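You operate a simulated robot arm through the tools that you are given. There is no shell and no other tool. Be economical: measure what you need, move in short steps, check, and stop when the job is done.

You are at the controls of a simulated two-armed robot. One attempt, no reset.

TASK
Take the lid off the tall grey tin and lay it down on the top of the curing bench.

Only the result counts: the job must be done as asked and must still hold three seconds after the hand-in. Knocking over, shifting, dropping, spilling or breaking anything else fails it. A push-on lid holds only when it is set on centred and level and pressed home; a screw cap is set on level and turned clockwise until tight.

THE ROBOT
Two 7-joint arms with three-finger grippers on one trunk, on a base that drives. Base frame: it is fixed to the floor where the robot stands at the start and does not move with it; the origin is under the middle of the robot, x ahead of it, y to its left, z up; the surface under the hand at the start is at about z = 80. Readings come in cm, degrees, newtons and seconds.
The left shoulder is at the start at [4.2, 15.4, 100.7], the right one opposite. With the tool pointing down near the work surface each hand reaches from about 22 to 64 cm from the robot's upright axis, wherever it stands, measured 20 degrees to its own side. Payload 2.69 kg a hand.
The TCP of each hand is the grasp point between the finger pads, 2.9 cm short of the fingertips. In the tool frame z runs along the fingers and y along their closing line. Largest opening 12 cm; the body of the gripper starts 7.8 cm behind the TCP.
Orientation is told as [roll, pitch, yaw] about the base's x, y, z axes, in that order, counted from this pose: with the fingers straight down and closing along the base's y, the tool's x points along the base's -x, its y along +y and its z along -z.

THE INTERFACE
- The arms move only by the tool jog_arm. It takes "left_deltas", "right_deltas" or both (then of equal length, played together; a hand with none holds still); each is a list of rows, each a list of 7 numbers: the gripper command, from -1 (fully open) to 1 (shut), values between in proportion, then the shift along the tool's x, y, z in units of 200 mm (1.0 is 200 mm), then the turn, a rotation vector about the tool's x, y, z in units of 180 degrees (1.0 is 180 degrees). In form: [[jaw, tx, ty, tz, rx, ry, rz], ...]. A call has 1 to 10 rows; each row is the pose to reach, as a shift and turn from the pose commanded when the call began, along the tool's axes at that moment. A call with a number of a shift or a turn outside -1 to 1 is refused whole. A row lasts 0.2 s, in which the tool goes at most 5 cm and 8.6 degrees; a call with a longer step from one row to the next is refused whole, and so is a gripper value outside its range. A pose out of reach is approached as far as the arm can. The call stops where the force on the tool passes 40 N (or 10 N more than at its start, if that is more) or the arm is blocked; 0.2 s more then pass. Each finger halts on what it meets, pressing with about 41 N; the grip force reading is that of the motor and also rises with nothing between the fingers. The clock runs only during rows and for 0.2 s after the last one: add rows that repeat a pose to give the fingers time. The reply holds the time, the measured pose of the TCP, the force on the tool along the base axes, the opening and the grip force, in the units named above and with some noise, with the torque about the TCP (base axes, N m) and any sound that the robot's microphone picked up.
- Cameras (640 x 400 px; columns grow to the right, rows downward): "scene" is now at [15.57, -1.01, 117.51]; the picture's right is [-0.11, -0.99, 0.00], its down [-0.36, 0.04, -0.93] and it looks along [0.93, -0.10, -0.37] (base axes); focal length 214 px, centre (320, 200). "left" rides on the left gripper at [6.3, 0, -10.4] in its tool frame; the picture's right is [0.00, 1.00, 0.00], its down [-0.83, 0.00, -0.56] and it looks along [-0.56, 0.00, 0.83] (tool axes); focal length 275 px, centre (320, 200). "right" rides on the right gripper at [6.3, 0, -10.4] in its tool frame; the picture's right is [0.00, 1.00, 0.00], its down [-0.83, 0.00, -0.56] and it looks along [-0.56, 0.00, 0.83] (tool axes); focal length 275 px, centre (320, 200). There is no depth. A picture from a camera that has moved, and an enlarged one, comes with that camera's place and axes in the base frame and with its lens.
- snapshot(camera): a new picture of that camera. No time passes.
- move_column(by): slides the trunk up (or, below 0, down) by that many cm; the arms and the scene camera ride with it, the base frame stays. It gives what a move gives, with no picture.
- roll_base(legs): drives the robot by 1 to 6 legs, each [ahead, left, turn to the left] in cm, cm and degrees, along the robot's own axes; the way and the turn of a leg run together, so that a leg with both is an arc; at most 150 cm and 180 degrees a leg. The arms and the cameras ride along, it lands a little off, and it stops where it bumps. It gives what a move gives.
- pan_tilt(pan, tilt): turns the head with the scene camera to pan (to the left, within 80 degrees either way) and tilt (down, from -29 to 69), counted from straight ahead of the robot. It gives what a move gives.
- zoom(camera, box): a new picture of the part [left, top, right, bottom] of that camera's present view, enlarged. No time passes.
- close_job(): hands the job in; it is judged then, once.

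Go step by step. Nothing tells you exact positions but the pictures and the camera data: compare them with the known pose of the tool, close in by small moves and look again before you grip or let go. The budget is 120 turns and 108 pictures, counting those below and the enlarged ones. Unless the task says otherwise, let go and move clear before handing in, and close with one line.

The tools are called as name(argument=value, ...) on one line, values as JSON. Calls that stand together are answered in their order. jog_arm: Moves the arms, as the interface text tells. Its arguments: {"type":"object","properties":{"left_deltas":{"type":"array"},"right_deltas":{"type":"array"}},"required":[]} The other tools are called the same way: move_column (by) slides the trunk up or down; roll_base (legs) drives the base; pan_tilt (pan, tilt) turns the head that bears the scene camera; snapshot (camera) takes a picture; zoom (camera, box) takes an enlarged picture of a part of a camera's view; close_job () hands the job in.

At the start:

```text
clock: 0.0
left_position: [37.48, 15.77, 112.81]
left_orientation: [-0.1, -0.1, -0.1]
left_ft_force: [0.6, 0.3, -0.1]
left_torque: [0.0, 0.0, 0.01]
left_finger_gap: 11.99
left_gripper_force: 0.1
right_position: [30.12, -16.51, 110.36]
right_orientation: [0.0, 0.0, -0.1]
right_ft_force: [-0.9, -0.2, -0.4]
right_torque: [0.01, 0.01, -0.01]
right_finger_gap: 12.04
right_gripper_force: 0.0
trunk travel left (down, up): [-37.5, 6.3]
robot x, y, heading: [-0.19, -0.43, -0.1]
head pan, tilt: [-6.1, 21.4]
```

scene: 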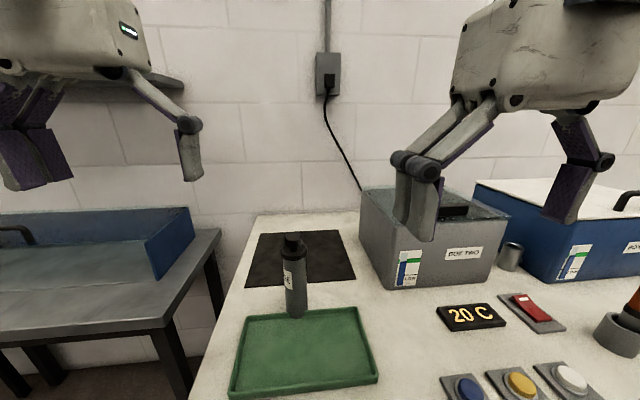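
right: 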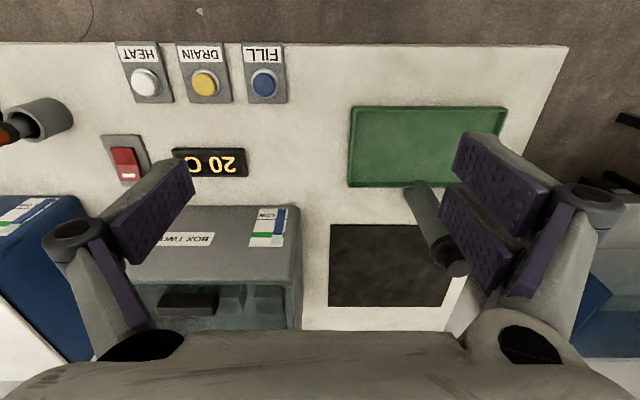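
left: 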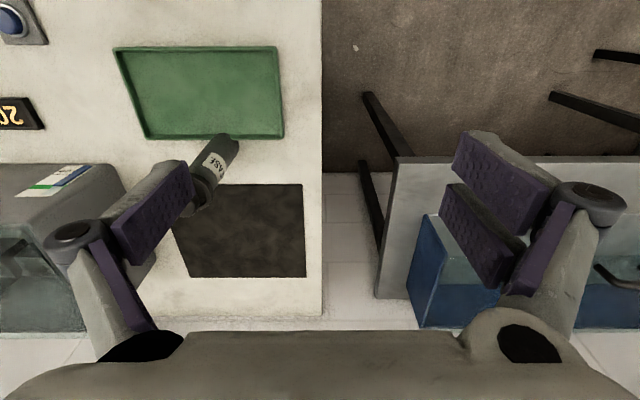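

I see a tall grey tin with a lid on the white bench near a green tray, a lower table at left, and boxes at right. I'll look around to find which one is the curing bench and whether there are other tins.

zoom(camera="scene", box=[220, 210, 380, 330])

pan_tilt(pan=50, tilt=25)

snapshot(camera="scene")

pan_tilt(pan=-50, tilt=25)

snapshot(camera="scene")

```text
3.33 times, centred on (300, 270) of scene
camera zoom: at [15.57, -1.01, 117.51], right [-0.11, -0.99, 0.0], down [-0.36, 0.04, -0.93], along [0.93, -0.1, -0.37], focal length 715 px, centre (387, -33)
```

zoom: 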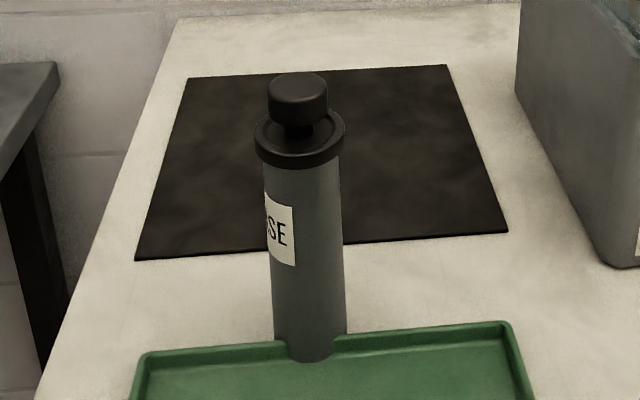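

```text
clock: 1.2
left_position: [37.47, 15.8, 112.81]
left_orientation: [0.0, -0.1, 0.0]
left_ft_force: [0.1, 0.0, 1.1]
left_torque: [0.01, -0.03, -0.01]
left_finger_gap: 11.99
left_gripper_force: 0.0
right_position: [30.2, -16.58, 110.22]
right_orientation: [0.0, 0.0, 0.0]
right_ft_force: [0.2, 0.7, -0.6]
right_torque: [-0.02, -0.03, 0.0]
right_finger_gap: 12.01
right_gripper_force: 0.1
trunk travel left (down, up): [-37.5, 6.3]
robot x, y, heading: [0.02, -0.09, -0.3]
head pan, tilt: [50.0, 25.0]
```

```text
103 pictures are left
camera scene: at [12.26, 7.02, 116.94], right [0.77, -0.64, 0.0], down [-0.27, -0.32, -0.91], along [0.58, 0.69, -0.42], focal length 214 px, centre (320, 200)
```

scene: 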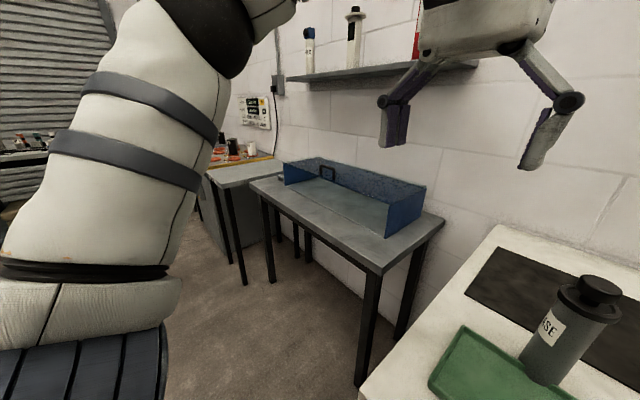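

```text
clock: 3.0
left_position: [37.48, 15.89, 112.85]
left_orientation: [0.0, 0.0, 0.0]
left_ft_force: [0.7, 0.1, 0.4]
left_torque: [0.01, -0.01, 0.01]
left_finger_gap: 11.99
left_gripper_force: 0.1
right_position: [29.99, -16.53, 110.3]
right_orientation: [0.0, -0.1, 0.0]
right_ft_force: [0.1, 0.0, 0.8]
right_torque: [0.03, -0.03, -0.04]
right_finger_gap: 12.02
right_gripper_force: 0.0
trunk travel left (down, up): [-37.5, 6.3]
robot x, y, heading: [-0.06, 0.04, -0.1]
head pan, tilt: [-50.0, 25.0]
```

```text
102 pictures are left
camera scene: at [12.26, -7.08, 116.94], right [-0.77, -0.64, 0.0], down [-0.27, 0.32, -0.91], along [0.58, -0.69, -0.42], focal length 214 px, centre (320, 200)
```

scene: 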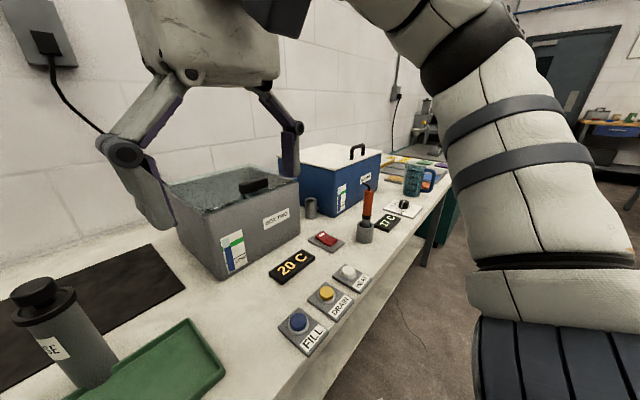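

The grey tin stands on the white bench; I need to read labels to decide what the "curing bench" is.

zoom(camera="scene", box=[180, 150, 340, 280])

zoom(camera="scene", box=[320, 100, 460, 220])

zoom(camera="scene", box=[500, 60, 640, 200])

pan_tilt(pan=65, tilt=15)

snapshot(camera="scene")

```text
3.08 times, centred on (260, 215) of scene
camera zoom: at [12.26, -7.08, 116.94], right [-0.77, -0.64, 0.0], down [-0.27, 0.32, -0.91], along [0.58, -0.69, -0.42], focal length 660 px, centre (505, 154)
```

zoom: 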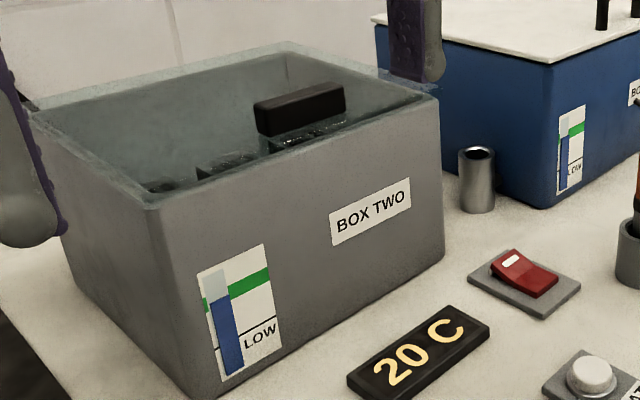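

```text
3.33 times, centred on (390, 160) of scene
camera zoom: at [12.26, -7.08, 116.94], right [-0.77, -0.64, 0.0], down [-0.27, 0.32, -0.91], along [0.58, -0.69, -0.42], focal length 715 px, centre (87, 333)
```

zoom: 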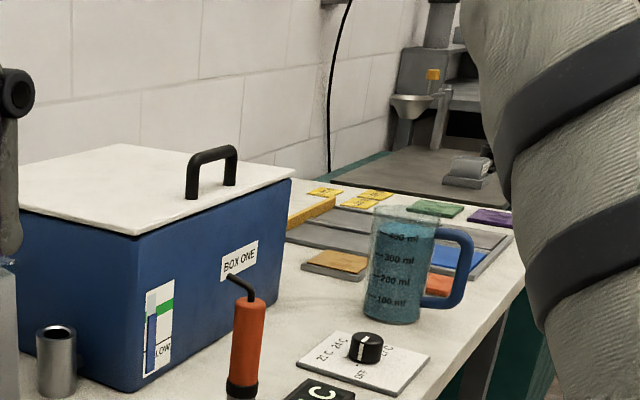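

```text
2.86 times, centred on (570, 130) of scene
camera zoom: at [12.26, -7.08, 116.94], right [-0.77, -0.64, 0.0], down [-0.27, 0.32, -0.91], along [0.58, -0.69, -0.42], focal length 613 px, centre (-394, 400)
```

zoom: 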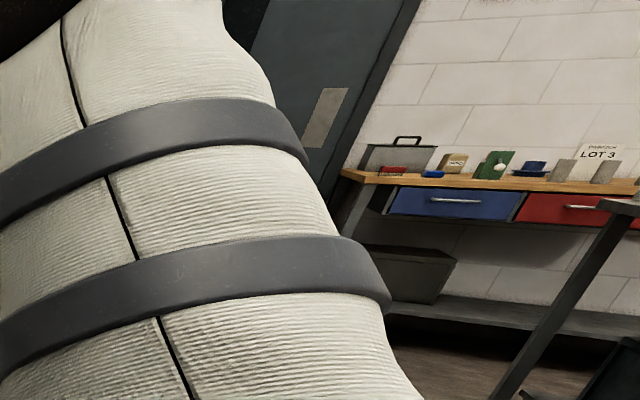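

```text
clock: 5.0
left_position: [37.45, 15.87, 112.75]
left_orientation: [0.0, 0.0, 0.0]
left_ft_force: [-0.2, -0.5, 0.7]
left_torque: [0.0, -0.01, 0.02]
left_finger_gap: 12.0
left_gripper_force: 0.1
right_position: [30.09, -16.5, 110.25]
right_orientation: [0.0, 0.0, 0.0]
right_ft_force: [-0.6, -0.4, 0.2]
right_torque: [-0.01, 0.0, 0.01]
right_finger_gap: 11.97
right_gripper_force: 0.1
trunk travel left (down, up): [-37.5, 6.3]
robot x, y, heading: [0.06, -0.1, 0.0]
head pan, tilt: [65.0, 15.0]
```

```text
98 pictures are left
camera scene: at [10.28, 8.43, 118.56], right [0.91, -0.42, 0.0], down [-0.11, -0.23, -0.97], along [0.41, 0.88, -0.26], focal length 214 px, centre (320, 200)
```

scene: 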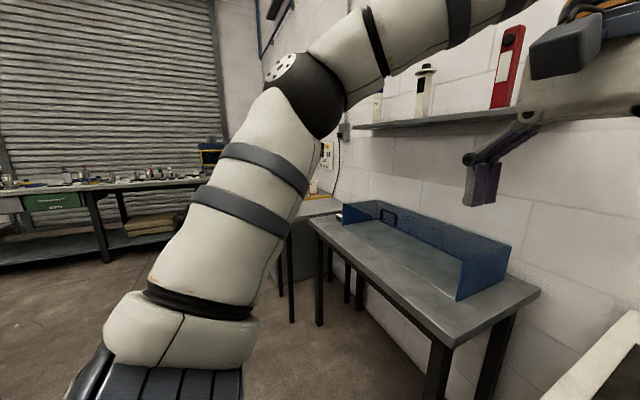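

I still can't tell which one is the curing bench; I'll zoom in on the shelf, the left tables and the rest of the room.

zoom(camera="scene", box=[300, 20, 540, 170])

zoom(camera="scene", box=[270, 130, 540, 330])

zoom(camera="scene", box=[0, 120, 240, 270])

pan_tilt(pan=-75, tilt=15)

snapshot(camera="scene")

pan_tilt(pan=0, tilt=-10)

snapshot(camera="scene")

```text
2.67 times, centred on (420, 95) of scene
camera zoom: at [10.28, 8.43, 118.56], right [0.91, -0.42, 0.0], down [-0.11, -0.23, -0.97], along [0.41, 0.88, -0.26], focal length 572 px, centre (53, 480)
```

zoom: 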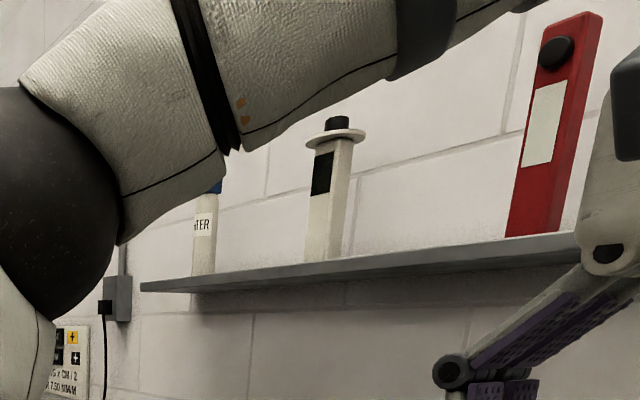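

```text
2.00 times, centred on (405, 230) of scene
camera zoom: at [10.28, 8.43, 118.56], right [0.91, -0.42, 0.0], down [-0.11, -0.23, -0.97], along [0.41, 0.88, -0.26], focal length 429 px, centre (150, 140)
```

zoom: 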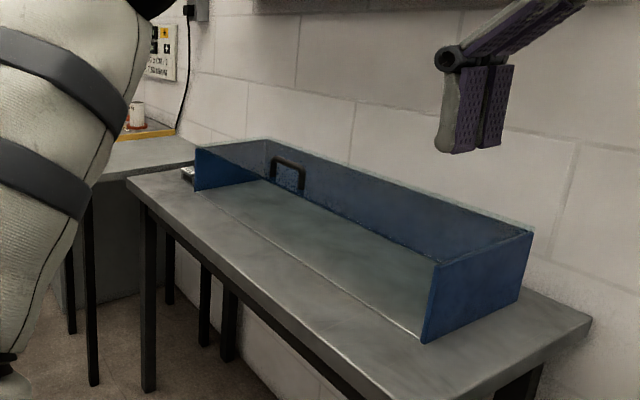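

```text
2.67 times, centred on (120, 195) of scene
camera zoom: at [10.28, 8.43, 118.56], right [0.91, -0.42, 0.0], down [-0.11, -0.23, -0.97], along [0.41, 0.88, -0.26], focal length 572 px, centre (853, 213)
```

zoom: 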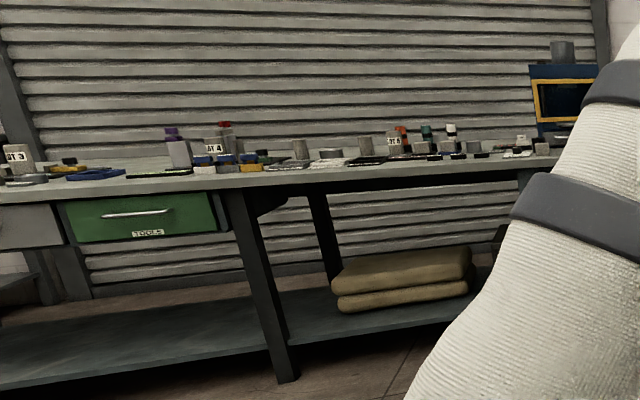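

```text
clock: 7.2
left_position: [37.36, 15.8, 112.84]
left_orientation: [0.1, 0.0, 0.0]
left_ft_force: [0.3, 0.0, 0.1]
left_torque: [-0.01, 0.03, 0.02]
left_finger_gap: 11.99
left_gripper_force: 0.0
right_position: [30.05, -16.52, 110.28]
right_orientation: [-0.1, 0.0, 0.0]
right_ft_force: [0.2, -0.3, 0.2]
right_torque: [-0.01, 0.0, -0.03]
right_finger_gap: 12.01
right_gripper_force: 0.1
trunk travel left (down, up): [-37.5, 6.3]
robot x, y, heading: [0.33, 0.17, -0.0]
head pan, tilt: [-75.0, 15.0]
```

```text
94 pictures are left
camera scene: at [8.75, -9.05, 118.56], right [-0.97, -0.26, 0.0], down [-0.07, 0.25, -0.97], along [0.25, -0.93, -0.26], focal length 214 px, centre (320, 200)
```

scene: 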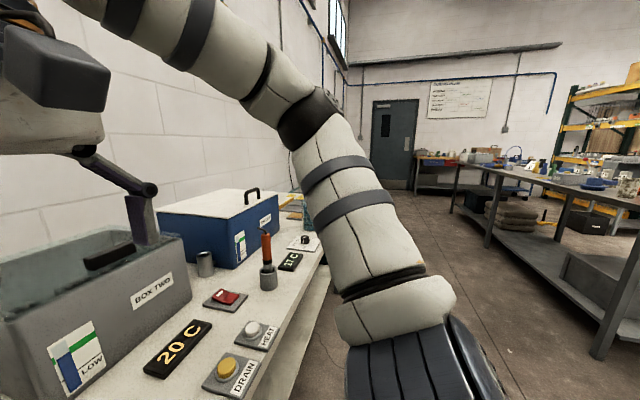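

```text
clock: 8.7
left_position: [37.26, 15.78, 112.81]
left_orientation: [-0.1, 0.0, 0.0]
left_ft_force: [0.5, 0.1, 0.0]
left_torque: [0.01, -0.02, 0.02]
left_finger_gap: 12.0
left_gripper_force: 0.0
right_position: [30.07, -16.5, 110.3]
right_orientation: [0.0, -0.1, 0.0]
right_ft_force: [0.0, -0.9, 0.1]
right_torque: [0.03, 0.04, -0.02]
right_finger_gap: 12.0
right_gripper_force: 0.0
trunk travel left (down, up): [-37.5, 6.3]
robot x, y, heading: [0.0, 0.2, -0.0]
head pan, tilt: [0.0, -10.0]
```

```text
93 pictures are left
camera scene: at [14.76, -0.04, 122.5], right [0.0, -1.0, 0.0], down [0.17, 0.0, -0.98], along [0.98, 0.0, 0.17], focal length 214 px, centre (320, 200)
```

scene: 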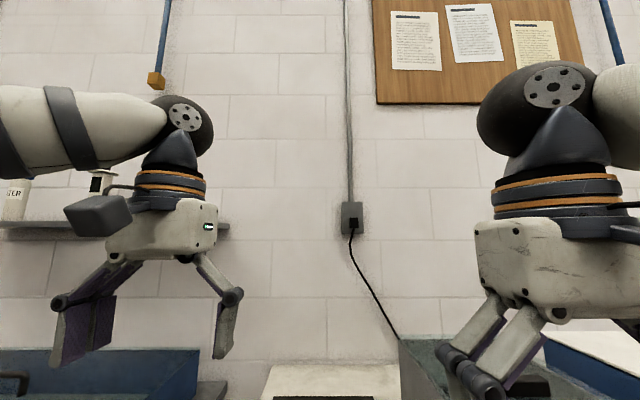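

There are notices on a board; reading them may name the benches.

zoom(camera="scene", box=[385, 5, 445, 75])

zoom(camera="scene", box=[440, 0, 560, 80])

pan_tilt(pan=-78, tilt=0)

zoom(camera="scene", box=[400, 90, 520, 190])

snapshot(camera="scene")

pan_tilt(pan=78, tilt=0)

snapshot(camera="scene")

```text
5.71 times, centred on (415, 40) of scene
camera zoom: at [14.76, -0.04, 122.5], right [0.0, -1.0, 0.0], down [0.17, 0.0, -0.98], along [0.98, 0.0, 0.17], focal length 1226 px, centre (-223, 1114)
```

zoom: 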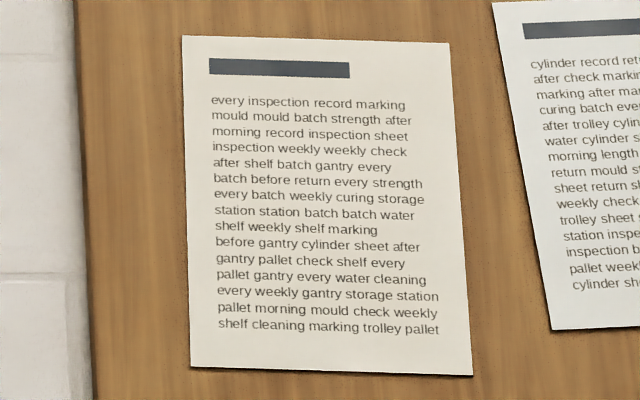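

```text
5.00 times, centred on (500, 40) of scene
camera zoom: at [14.76, -0.04, 122.5], right [0.0, -1.0, 0.0], down [0.17, 0.0, -0.98], along [0.98, 0.0, 0.17], focal length 1072 px, centre (-580, 1000)
```

zoom: 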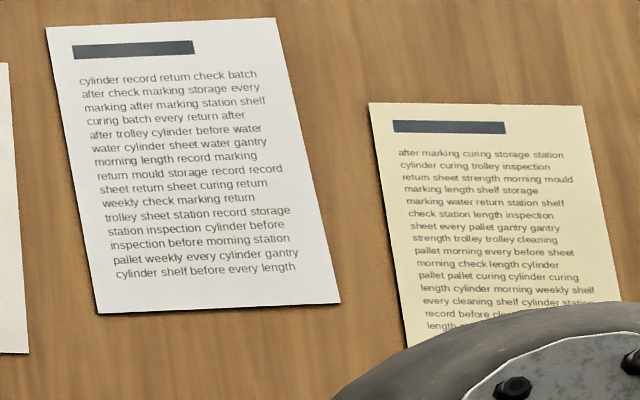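

```text
clock: 10.2
left_position: [37.47, 15.81, 112.77]
left_orientation: [0.1, 0.1, 0.0]
left_ft_force: [-0.4, -0.8, -0.4]
left_torque: [-0.01, 0.01, 0.0]
left_finger_gap: 12.0
left_gripper_force: 0.1
right_position: [30.03, -16.54, 110.33]
right_orientation: [0.0, 0.0, 0.0]
right_ft_force: [0.4, -0.4, -0.1]
right_torque: [0.0, 0.0, -0.01]
right_finger_gap: 12.02
right_gripper_force: 0.1
trunk travel left (down, up): [-37.5, 6.3]
robot x, y, heading: [0.01, 0.18, -0.3]
head pan, tilt: [-78.0, 0.0]
```

```text
4.00 times, centred on (460, 140) of scene
camera zoom: at [8.21, -8.83, 120.98], right [-0.98, -0.21, 0.0], down [0.0, 0.0, -1.0], along [0.21, -0.98, 0.0], focal length 858 px, centre (-240, 440)
```

zoom: 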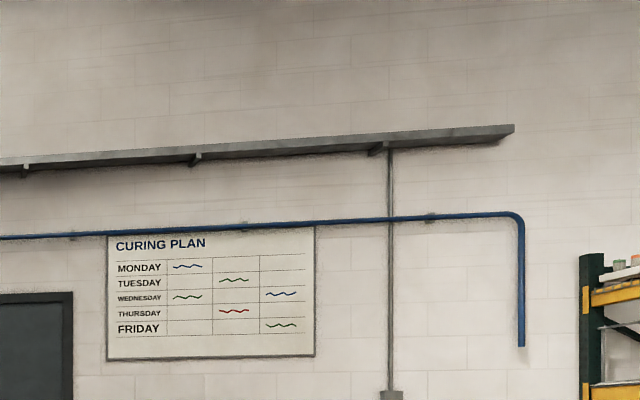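

```text
89 pictures are left
camera scene: at [8.21, -8.83, 120.98], right [-0.98, -0.21, 0.0], down [0.0, 0.0, -1.0], along [0.21, -0.98, 0.0], focal length 214 px, centre (320, 200)
```

scene: 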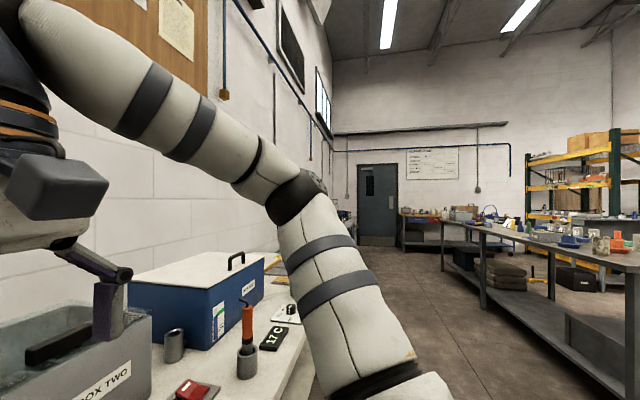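

```text
clock: 12.6
left_position: [37.31, 15.81, 112.84]
left_orientation: [0.0, 0.0, -0.1]
left_ft_force: [-0.4, 0.5, -0.1]
left_torque: [-0.01, 0.02, 0.0]
left_finger_gap: 12.02
left_gripper_force: 0.0
right_position: [30.04, -16.38, 110.29]
right_orientation: [0.0, 0.0, 0.1]
right_ft_force: [0.1, -0.3, 0.2]
right_torque: [-0.01, 0.03, -0.01]
right_finger_gap: 11.99
right_gripper_force: 0.0
trunk travel left (down, up): [-37.5, 6.3]
robot x, y, heading: [-0.33, 0.2, -0.0]
head pan, tilt: [78.0, 0.0]
```

```text
88 pictures are left
camera scene: at [8.21, 8.77, 120.98], right [0.98, -0.21, 0.0], down [0.0, 0.0, -1.0], along [0.21, 0.98, 0.0], focal length 214 px, centre (320, 200)
```

scene: 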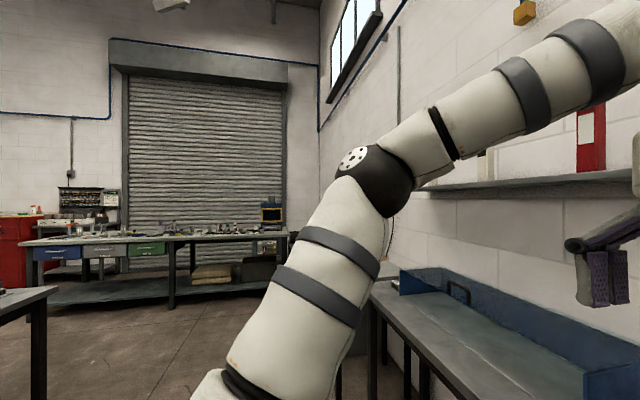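

The room is a concrete-curing lab, and the white bench carries the curing boxes with the fill, drain and heat controls. I take that white bench as the curing bench. The tin is at roughly (48.5, 1, 80–98), so I'll bring the left hand above it at a safe height and look again.

jog_arm(left_deltas=[[-1, -0.12, -0.16, 0, 0, 0, 0], [-1, -0.24, -0.32, 0, 0, 0, 0], [-1, -0.36, -0.48, 0, 0, 0, 0], [-1, -0.48, -0.64, 0, 0, 0, 0], [-1, -0.55, -0.74, 0, 0, 0, 0], [-1, -0.55, -0.74, 0, 0, 0, 0]])

snapshot(camera="left")

pan_tilt(pan=0, tilt=25)

snapshot(camera="scene")

zoom(camera="scene", box=[250, 180, 410, 280])

```text
clock: 14.0
left_position: [45.25, 3.3, 112.13]
left_orientation: [-0.1, -0.2, 0.0]
left_ft_force: [0.3, 0.2, 0.2]
left_torque: [-0.01, -0.02, -0.01]
left_finger_gap: 12.01
left_gripper_force: 0.1
left hand out of reach, approached as far as the arm can: row 4, 5, 6
right_position: [30.07, -16.53, 110.27]
right_orientation: [0.0, 0.0, 0.0]
right_ft_force: [0.0, -0.1, 0.1]
right_torque: [0.02, 0.0, -0.01]
right_finger_gap: 12.0
right_gripper_force: 0.0
trunk travel left (down, up): [-37.5, 6.3]
robot x, y, heading: [0.28, -0.08, 0.1]
head pan, tilt: [78.0, 0.0]
```

```text
87 pictures are left
camera left: at [38.84, 3.44, 122.43], right [0.0, 1.0, 0.0], down [0.83, 0.0, 0.56], along [0.56, 0.0, -0.83], focal length 275 px, centre (320, 200)
```

left: 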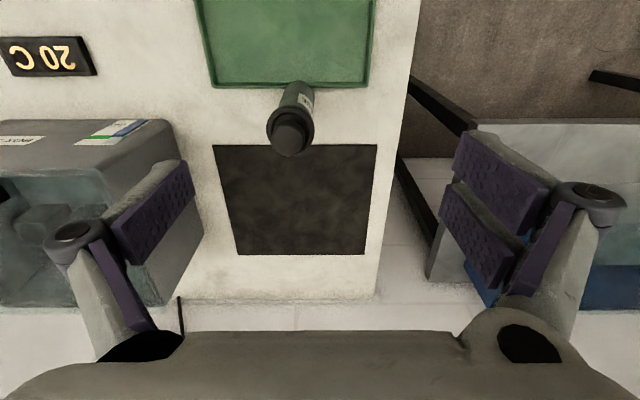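

```text
clock: 15.5
left_position: [45.27, 3.37, 112.02]
left_orientation: [-0.1, -0.2, 0.0]
left_ft_force: [-0.4, 0.4, -1.1]
left_torque: [-0.02, 0.02, -0.01]
left_finger_gap: 11.99
left_gripper_force: 0.1
right_position: [30.16, -16.53, 110.29]
right_orientation: [0.0, -0.1, -0.1]
right_ft_force: [-0.7, -0.2, -0.1]
right_torque: [0.01, 0.02, -0.04]
right_finger_gap: 12.01
right_gripper_force: 0.0
trunk travel left (down, up): [-37.5, 6.3]
robot x, y, heading: [0.07, 0.05, -0.1]
head pan, tilt: [0.0, 25.0]
```

```text
86 pictures are left
camera scene: at [15.54, -0.02, 116.94], right [0.0, -1.0, 0.0], down [-0.42, 0.0, -0.91], along [0.91, 0.0, -0.42], focal length 214 px, centre (320, 200)
```

scene: 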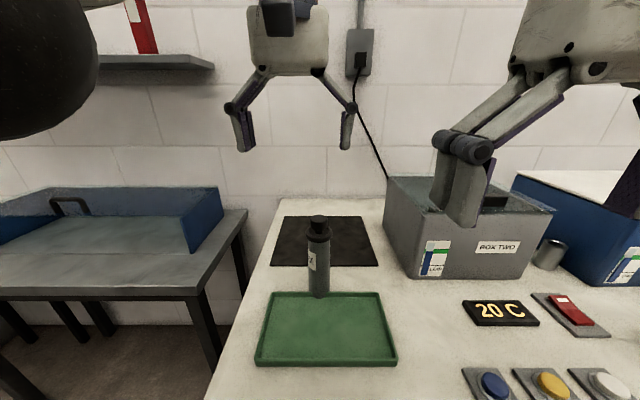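

```text
4.00 times, centred on (330, 230) of scene
camera zoom: at [15.54, -0.02, 116.94], right [0.0, -1.0, 0.0], down [-0.42, 0.0, -0.91], along [0.91, 0.0, -0.42], focal length 858 px, centre (280, 80)
```

zoom: 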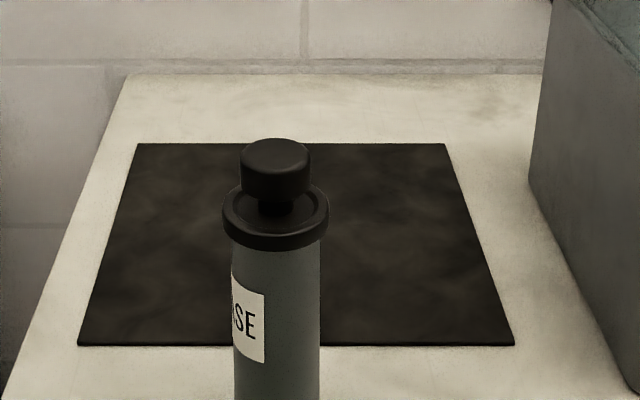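

The knob top triangulates to about (48.5, 0.35, 98.1). The hand can't reach that far out at this height, so I'll lower the trunk 7 cm, which keeps the tips above the tin, and then approach.

move_column(by=-7)

snapshot(camera="left")

```text
clock: 16.6
left_position: [45.06, 3.36, 105.26]
left_orientation: [0.0, 0.0, 0.0]
left_ft_force: [0.3, 0.1, 0.5]
left_torque: [0.02, -0.01, -0.01]
left_finger_gap: 12.0
left_gripper_force: 0.0
right_position: [30.08, -16.38, 103.15]
right_orientation: [0.1, -0.1, 0.1]
right_ft_force: [0.0, -1.0, 0.0]
right_torque: [0.02, 0.02, -0.01]
right_finger_gap: 11.99
right_gripper_force: 0.0
trunk travel left (down, up): [-30.5, 13.3]
robot x, y, heading: [0.08, -0.0, -0.0]
head pan, tilt: [0.0, 25.0]
```

```text
84 pictures are left
camera left: at [38.75, 3.51, 115.57], right [0.0, 1.0, 0.0], down [0.83, 0.0, 0.56], along [0.56, 0.0, -0.83], focal length 275 px, centre (320, 200)
```

left: 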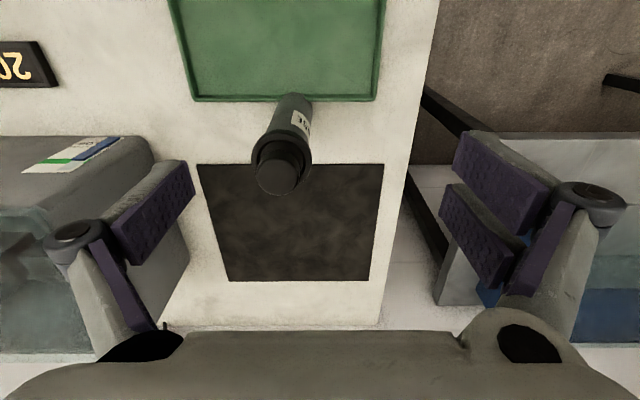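

Reach is limited by how high the hand sits relative to the shoulder. I'll raise the trunk and lower the hand relative to it, then move forward over the knob.

move_column(by=13)

jog_arm(left_deltas=[[-1, 0, -0.03, 0.2, 0, 0, 0], [-1, 0, -0.06, 0.4, 0, 0, 0], [-1, 0, -0.1, 0.6, 0, 0, 0], [-1, 0, -0.14, 0.65, 0, 0, 0], [-1, 0, -0.14, 0.65, 0, 0, 0]])

```text
clock: 18.1
left_position: [36.93, 3.2, 128.88]
left_orientation: [0.0, -14.9, 0.0]
left_ft_force: [0.7, 0.0, -0.4]
left_torque: [0.02, 0.02, 0.01]
left_finger_gap: 12.02
left_gripper_force: 0.1
right_position: [30.16, -16.5, 116.03]
right_orientation: [0.0, 0.1, -0.1]
right_ft_force: [0.2, -0.3, 1.0]
right_torque: [-0.02, 0.02, 0.01]
right_finger_gap: 11.99
right_gripper_force: 0.1
trunk travel left (down, up): [-43.5, 0.3]
robot x, y, heading: [0.02, 0.03, -0.0]
head pan, tilt: [0.0, 25.0]
```

```text
clock: 19.4
left_position: [40.22, 0.7, 116.52]
left_orientation: [0.0, -15.0, 0.0]
left_ft_force: [0.0, -0.3, 0.0]
left_torque: [0.03, 0.03, 0.01]
left_finger_gap: 12.01
left_gripper_force: 0.1
right_position: [30.13, -16.41, 116.2]
right_orientation: [0.1, -0.1, 0.0]
right_ft_force: [-0.8, 0.1, 0.4]
right_torque: [-0.01, 0.0, 0.03]
right_finger_gap: 11.98
right_gripper_force: 0.0
trunk travel left (down, up): [-43.5, 0.3]
robot x, y, heading: [-0.01, 0.02, 0.1]
head pan, tilt: [0.0, 25.0]
```

The trunk move pitched the left hand by -15°. I'll level it first.

jog_arm(left_deltas=[[-1, 0, 0, 0, 0, 0.042, 0], [-1, 0, 0, 0, 0, 0.083, 0], [-1, 0, 0, 0, 0, 0.083, 0]])

```text
clock: 20.1
left_position: [40.15, 0.77, 116.51]
left_orientation: [0.0, 0.0, 0.0]
left_ft_force: [-0.2, 0.2, -0.3]
left_torque: [0.0, -0.03, -0.02]
left_finger_gap: 12.02
left_gripper_force: 0.0
right_position: [30.1, -16.49, 116.3]
right_orientation: [0.1, -0.1, -0.1]
right_ft_force: [-1.1, 0.4, 0.5]
right_torque: [-0.01, -0.03, 0.0]
right_finger_gap: 11.99
right_gripper_force: 0.0
trunk travel left (down, up): [-43.5, 0.3]
robot x, y, heading: [0.02, 0.08, 0.2]
head pan, tilt: [0.0, 25.0]
```

Level now. I'll lower the hand to about z=105 and move forward over the knob.

jog_arm(left_deltas=[[-1, 0, 0, 0.2, 0, 0, 0], [-1, 0, 0, 0.4, 0, 0, 0], [-1, 0, 0, 0.575, 0, 0, 0], [-1, -0.2, -0.01, 0.575, 0, 0, 0], [-1, -0.415, -0.02, 0.575, 0, 0, 0], [-1, -0.415, -0.02, 0.575, 0, 0, 0]])

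snapshot(camera="left")

zoom(camera="scene", box=[220, 140, 420, 290])

```text
clock: 21.6
left_position: [48.18, 0.21, 105.12]
left_orientation: [0.0, -0.1, 0.0]
left_ft_force: [-1.2, 0.0, 0.4]
left_torque: [-0.03, -0.01, -0.01]
left_finger_gap: 11.99
left_gripper_force: 0.1
right_position: [29.93, -16.44, 116.26]
right_orientation: [0.1, -0.2, 0.1]
right_ft_force: [0.4, 0.0, -0.3]
right_torque: [-0.02, -0.03, -0.01]
right_finger_gap: 12.0
right_gripper_force: 0.0
trunk travel left (down, up): [-43.5, 0.3]
robot x, y, heading: [-0.08, -0.0, 0.2]
head pan, tilt: [0.0, 25.0]
```

```text
83 pictures are left
camera left: at [41.77, 0.26, 115.39], right [0.01, 1.0, 0.0], down [0.83, 0.0, 0.56], along [0.56, 0.0, -0.83], focal length 275 px, centre (320, 200)
```

left: 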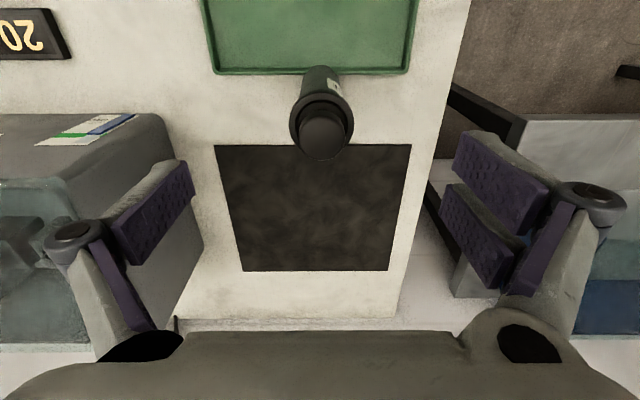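

```text
2.67 times, centred on (320, 215) of scene
camera zoom: at [9.56, -0.02, 123.82], right [0.0, -1.0, 0.0], down [-0.42, 0.0, -0.91], along [0.91, 0.0, -0.42], focal length 572 px, centre (320, 160)
```

zoom: 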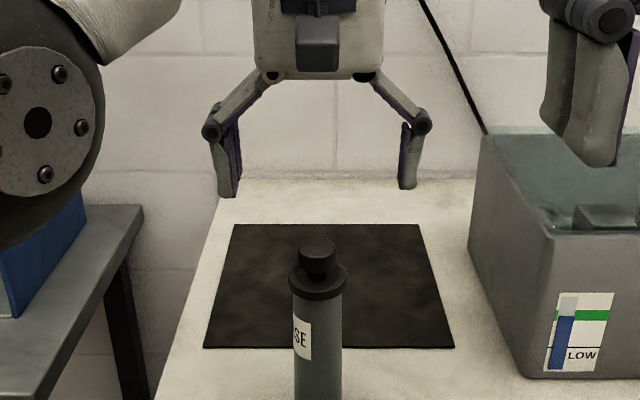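

The knob is at about (48.3, 0.5), nearly under the TCP. I'll descend to z≈98.5 with a small y correction and check before closing.

jog_arm(left_deltas=[[-1, -0.005, 0.014, 0.12, 0, 0, 0], [-1, -0.01, 0.014, 0.24, 0, 0, 0], [-1, -0.01, 0.014, 0.325, 0, 0, 0], [-1, -0.01, 0.014, 0.325, 0, 0, 0]])

snapshot(camera="left")

zoom(camera="scene", box=[240, 170, 400, 290])

```text
clock: 22.6
left_position: [48.75, 0.31, 98.38]
left_orientation: [-0.1, -0.1, 0.0]
left_ft_force: [0.5, -1.1, -0.7]
left_torque: [0.0, 0.02, 0.0]
left_finger_gap: 12.0
left_gripper_force: 0.2
right_position: [30.12, -16.4, 116.24]
right_orientation: [0.1, 0.0, 0.0]
right_ft_force: [0.3, 0.6, 0.3]
right_torque: [-0.02, -0.02, -0.06]
right_finger_gap: 12.02
right_gripper_force: 0.0
trunk travel left (down, up): [-43.5, 0.3]
robot x, y, heading: [0.17, -0.15, -0.0]
head pan, tilt: [0.0, 25.0]
```

```text
81 pictures are left
camera left: at [42.31, 0.49, 108.75], right [0.0, 1.0, 0.0], down [0.83, 0.0, 0.56], along [0.56, 0.0, -0.83], focal length 275 px, centre (320, 200)
```

left: 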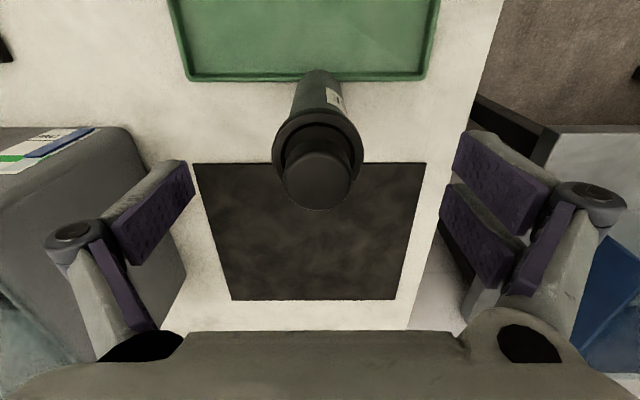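

```text
3.33 times, centred on (320, 230) of scene
camera zoom: at [9.71, -0.03, 123.79], right [0.0, -1.0, 0.0], down [-0.42, 0.0, -0.91], along [0.91, 0.0, -0.42], focal length 715 px, centre (320, 100)
```

zoom: 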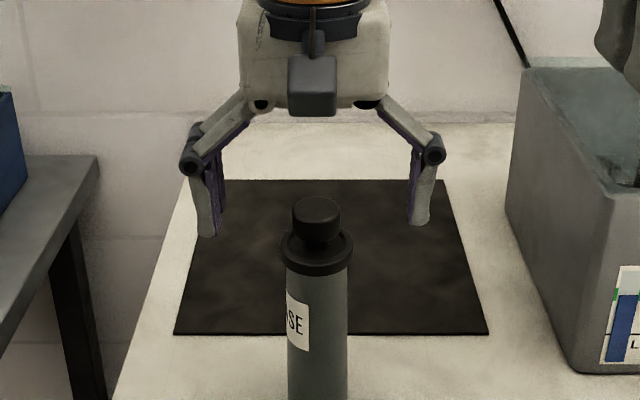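

The TCP is aligned with the knob within ~2 mm. I'll close the fingers gradually onto the knob.

jog_arm(left_deltas=[[-0.5, 0, 0, 0, 0, 0, 0], [0, 0, 0, 0, 0, 0, 0], [0.3, 0, 0, 0, 0, 0, 0], [0.3, 0, 0, 0, 0, 0, 0]])

snapshot(camera="left")

zoom(camera="scene", box=[280, 190, 360, 250])

```text
clock: 23.6
left_position: [48.75, 0.29, 98.42]
left_orientation: [0.0, -0.2, 0.0]
left_ft_force: [0.1, 0.8, 0.3]
left_torque: [-0.02, 0.02, -0.01]
left_finger_gap: 4.21
left_gripper_force: 0.1
right_position: [30.15, -16.51, 116.23]
right_orientation: [0.1, -0.1, 0.0]
right_ft_force: [0.1, 0.7, -0.6]
right_torque: [-0.01, -0.03, 0.0]
right_finger_gap: 12.0
right_gripper_force: 0.0
trunk travel left (down, up): [-43.5, 0.3]
robot x, y, heading: [-0.16, -0.28, -0.1]
head pan, tilt: [0.0, 25.0]
```

```text
79 pictures are left
camera left: at [42.31, 0.48, 108.76], right [0.0, 1.0, 0.0], down [0.83, 0.0, 0.56], along [0.56, 0.0, -0.83], focal length 275 px, centre (320, 200)
```

left: 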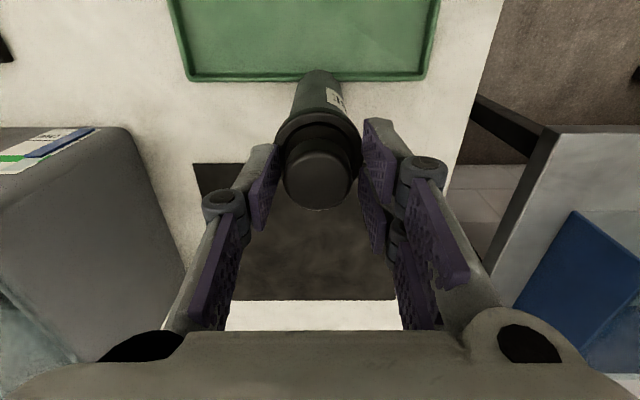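

```text
6.67 times, centred on (320, 220) of scene
camera zoom: at [9.72, -0.03, 123.78], right [0.0, -1.0, 0.0], down [-0.42, 0.0, -0.91], along [0.91, 0.0, -0.42], focal length 1430 px, centre (320, 67)
```

zoom: 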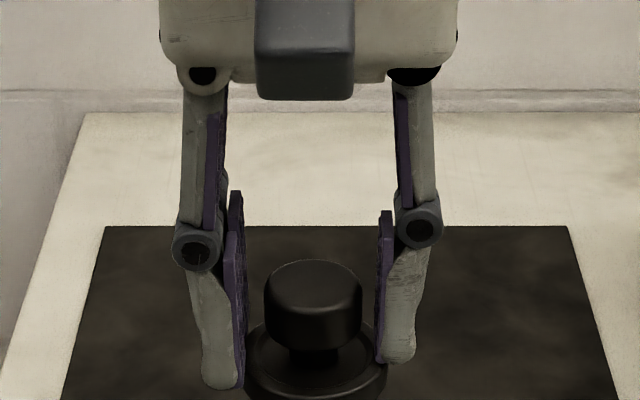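

The fingers are centred around the knob, above the flange. I'll close fully.

jog_arm(left_deltas=[[0.5, 0, 0, 0, 0, 0, 0], [0.7, 0, 0, 0, 0, 0, 0], [1, 0, 0, 0, 0, 0, 0], [1, 0, 0, 0, 0, 0, 0]])

zoom(camera="scene", box=[260, 180, 380, 300])

```text
clock: 24.6
left_position: [48.73, 0.28, 98.34]
left_orientation: [0.0, -0.2, 0.0]
left_ft_force: [-0.1, -0.6, -0.1]
left_torque: [0.02, 0.02, -0.03]
left_finger_gap: 2.75
left_gripper_force: 41.5
right_position: [30.14, -16.51, 116.12]
right_orientation: [0.0, 0.0, -0.1]
right_ft_force: [-0.4, 0.0, -0.3]
right_torque: [0.01, 0.02, 0.04]
right_finger_gap: 12.01
right_gripper_force: 0.2
trunk travel left (down, up): [-43.5, 0.3]
robot x, y, heading: [0.13, -0.2, 0.1]
head pan, tilt: [0.0, 25.0]
heard: snap
```

```text
3.33 times, centred on (320, 240) of scene
camera zoom: at [9.72, -0.03, 123.78], right [0.0, -1.0, 0.0], down [-0.42, 0.0, -0.91], along [0.91, 0.0, -0.42], focal length 715 px, centre (320, 67)
```

zoom: 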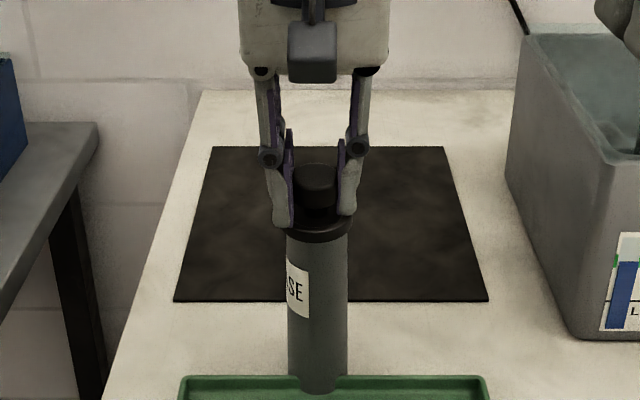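

The knob is gripped (2.75 cm) and I heard a snap, perhaps the lid releasing. I'll lift gently by 1 cm and check.

jog_arm(left_deltas=[[1, 0, 0, -0.015, 0, 0, 0], [1, 0, 0, -0.03, 0, 0, 0], [1, 0, 0, -0.05, 0, 0, 0]])

zoom(camera="scene", box=[260, 180, 380, 300])

snapshot(camera="left")

```text
clock: 25.4
left_position: [48.8, 0.33, 99.27]
left_orientation: [0.1, -0.1, -0.1]
left_ft_force: [-0.3, 0.7, -0.3]
left_torque: [-0.03, 0.03, -0.01]
left_finger_gap: 2.7
left_gripper_force: 41.2
right_position: [30.1, -16.48, 116.19]
right_orientation: [0.2, 0.0, 0.0]
right_ft_force: [0.4, -1.2, 0.1]
right_torque: [0.02, -0.02, -0.01]
right_finger_gap: 12.01
right_gripper_force: 0.0
trunk travel left (down, up): [-43.5, 0.3]
robot x, y, heading: [0.06, -0.19, 0.2]
head pan, tilt: [0.0, 25.0]
```

```text
3.33 times, centred on (320, 240) of scene
camera zoom: at [9.71, -0.03, 123.78], right [0.0, -1.0, 0.0], down [-0.42, 0.0, -0.91], along [0.91, 0.0, -0.42], focal length 715 px, centre (320, 67)
```

zoom: 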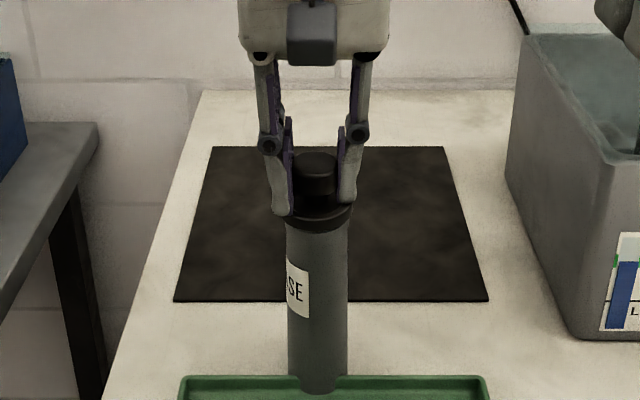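

```text
75 pictures are left
camera left: at [42.31, 0.5, 109.7], right [0.0, 1.0, 0.0], down [0.83, 0.0, 0.56], along [0.56, 0.0, -0.83], focal length 275 px, centre (320, 200)
```

left: 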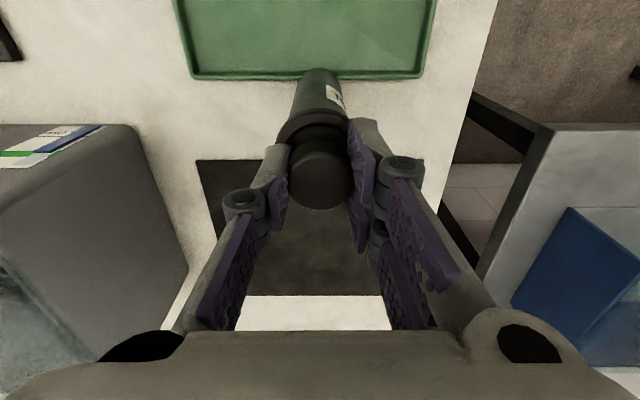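

The lid is coming up while the tin stays put. I'll lift it another 5 cm to clear.

jog_arm(left_deltas=[[1, 0, 0, -0.05, 0, 0, 0], [1, 0, 0, -0.1, 0, 0, 0], [1, 0, 0, -0.17, 0, 0, 0], [1, 0, 0, -0.25, 0, 0, 0], [1, 0, 0, -0.25, 0, 0, 0]])

snapshot(camera="scene")

zoom(camera="scene", box=[260, 160, 380, 280])

snapshot(camera="left")

```text
clock: 26.6
left_position: [48.67, 0.4, 104.49]
left_orientation: [-0.1, 0.0, 0.0]
left_ft_force: [0.3, -0.6, 0.4]
left_torque: [-0.02, 0.01, -0.03]
left_finger_gap: 2.73
left_gripper_force: 40.7
right_position: [30.08, -16.36, 116.13]
right_orientation: [0.2, -0.2, 0.0]
right_ft_force: [-0.1, -0.2, 0.3]
right_torque: [0.02, 0.0, -0.01]
right_finger_gap: 12.0
right_gripper_force: 0.1
trunk travel left (down, up): [-43.5, 0.3]
robot x, y, heading: [0.09, -0.0, -0.1]
head pan, tilt: [0.0, 25.0]
```

```text
74 pictures are left
camera scene: at [9.71, -0.03, 123.79], right [0.0, -1.0, 0.0], down [-0.42, 0.0, -0.91], along [0.91, 0.0, -0.42], focal length 214 px, centre (320, 200)
```

scene: 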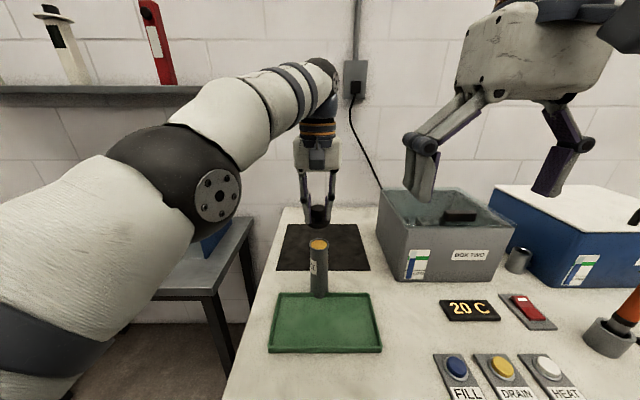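

```text
3.33 times, centred on (320, 220) of scene
camera zoom: at [9.71, -0.03, 123.79], right [0.0, -1.0, 0.0], down [-0.42, 0.0, -0.91], along [0.91, 0.0, -0.42], focal length 715 px, centre (320, 133)
```

zoom: 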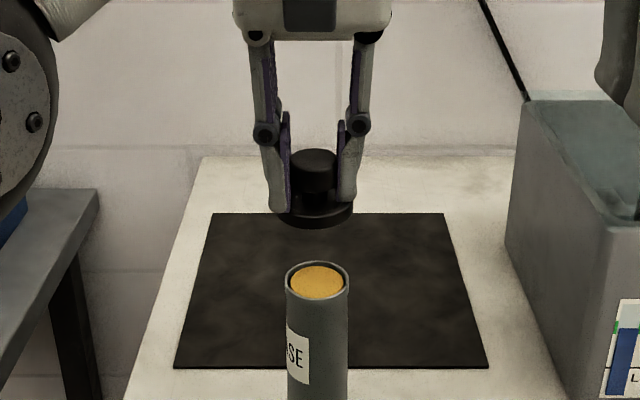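

```text
72 pictures are left
camera left: at [42.31, 0.57, 114.79], right [0.0, 1.0, 0.0], down [0.83, 0.0, 0.56], along [0.56, 0.0, -0.83], focal length 275 px, centre (320, 200)
```

left: 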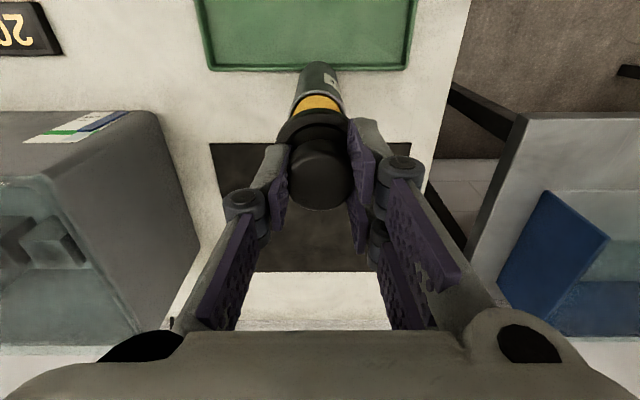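

The lid is off cleanly. A clear strip of bare bench top lies between tray and mat, left of the tin, at about x 47.4–56.6, y 3–16. I'll move left, lower a bit, then go forward to (52, 9.5).

jog_arm(left_deltas=[[1, 0, 0.15, 0, 0, 0, 0], [1, 0, 0.3, 0, 0, 0, 0], [1, 0, 0.455, 0, 0, 0, 0], [1, 0, 0.455, 0.2, 0, 0, 0], [1, 0, 0.455, 0.4, 0, 0, 0], [1, -0.08, 0.455, 0.5, 0, 0, 0], [1, -0.165, 0.455, 0.5, 0, 0, 0], [1, -0.165, 0.455, 0.5, 0, 0, 0]])

snapshot(camera="scene")

snapshot(camera="left")

zoom(camera="scene", box=[220, 180, 380, 300])

```text
clock: 28.4
left_position: [52.02, 9.61, 94.26]
left_orientation: [0.1, -0.2, -0.1]
left_ft_force: [-0.1, 0.3, -1.0]
left_torque: [0.0, 0.0, 0.01]
left_finger_gap: 2.7
left_gripper_force: 41.2
right_position: [30.09, -16.37, 116.17]
right_orientation: [0.0, -0.2, 0.1]
right_ft_force: [-0.4, -0.1, 0.2]
right_torque: [0.03, 0.0, -0.03]
right_finger_gap: 11.99
right_gripper_force: 0.2
trunk travel left (down, up): [-43.5, 0.3]
robot x, y, heading: [0.02, 0.12, 0.1]
head pan, tilt: [0.0, 25.0]
```

```text
71 pictures are left
camera scene: at [9.69, -0.03, 123.79], right [0.0, -1.0, 0.0], down [-0.42, 0.0, -0.91], along [0.91, 0.0, -0.42], focal length 214 px, centre (320, 200)
```

scene: 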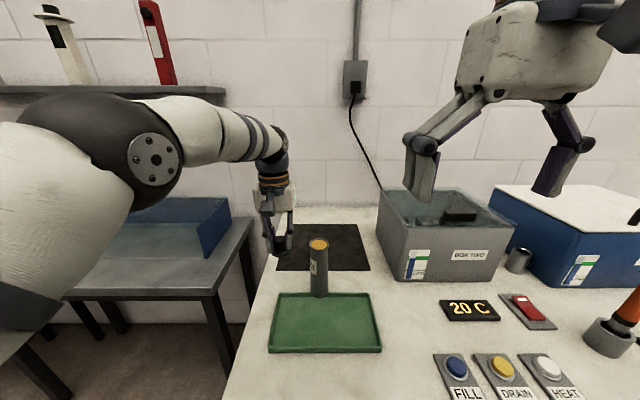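

```text
70 pictures are left
camera left: at [45.61, 9.73, 104.69], right [0.0, 1.0, 0.0], down [0.83, 0.0, 0.56], along [0.56, 0.0, -0.83], focal length 275 px, centre (320, 200)
```

left: 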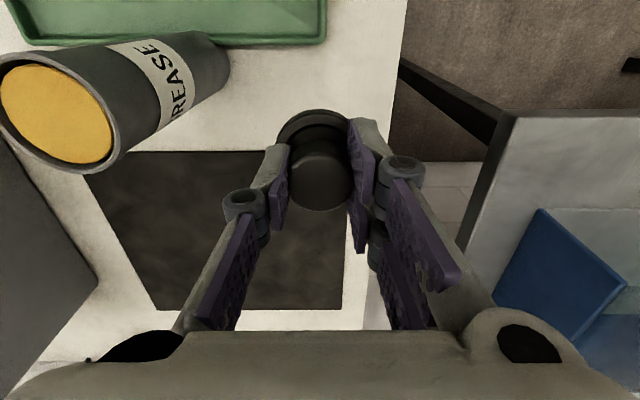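

```text
3.33 times, centred on (300, 240) of scene
camera zoom: at [9.69, -0.03, 123.79], right [0.0, -1.0, 0.0], down [-0.42, 0.0, -0.91], along [0.91, 0.0, -0.42], focal length 715 px, centre (387, 67)
```

zoom: 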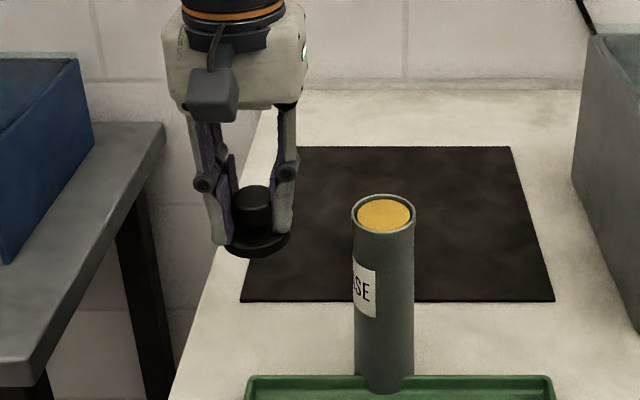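

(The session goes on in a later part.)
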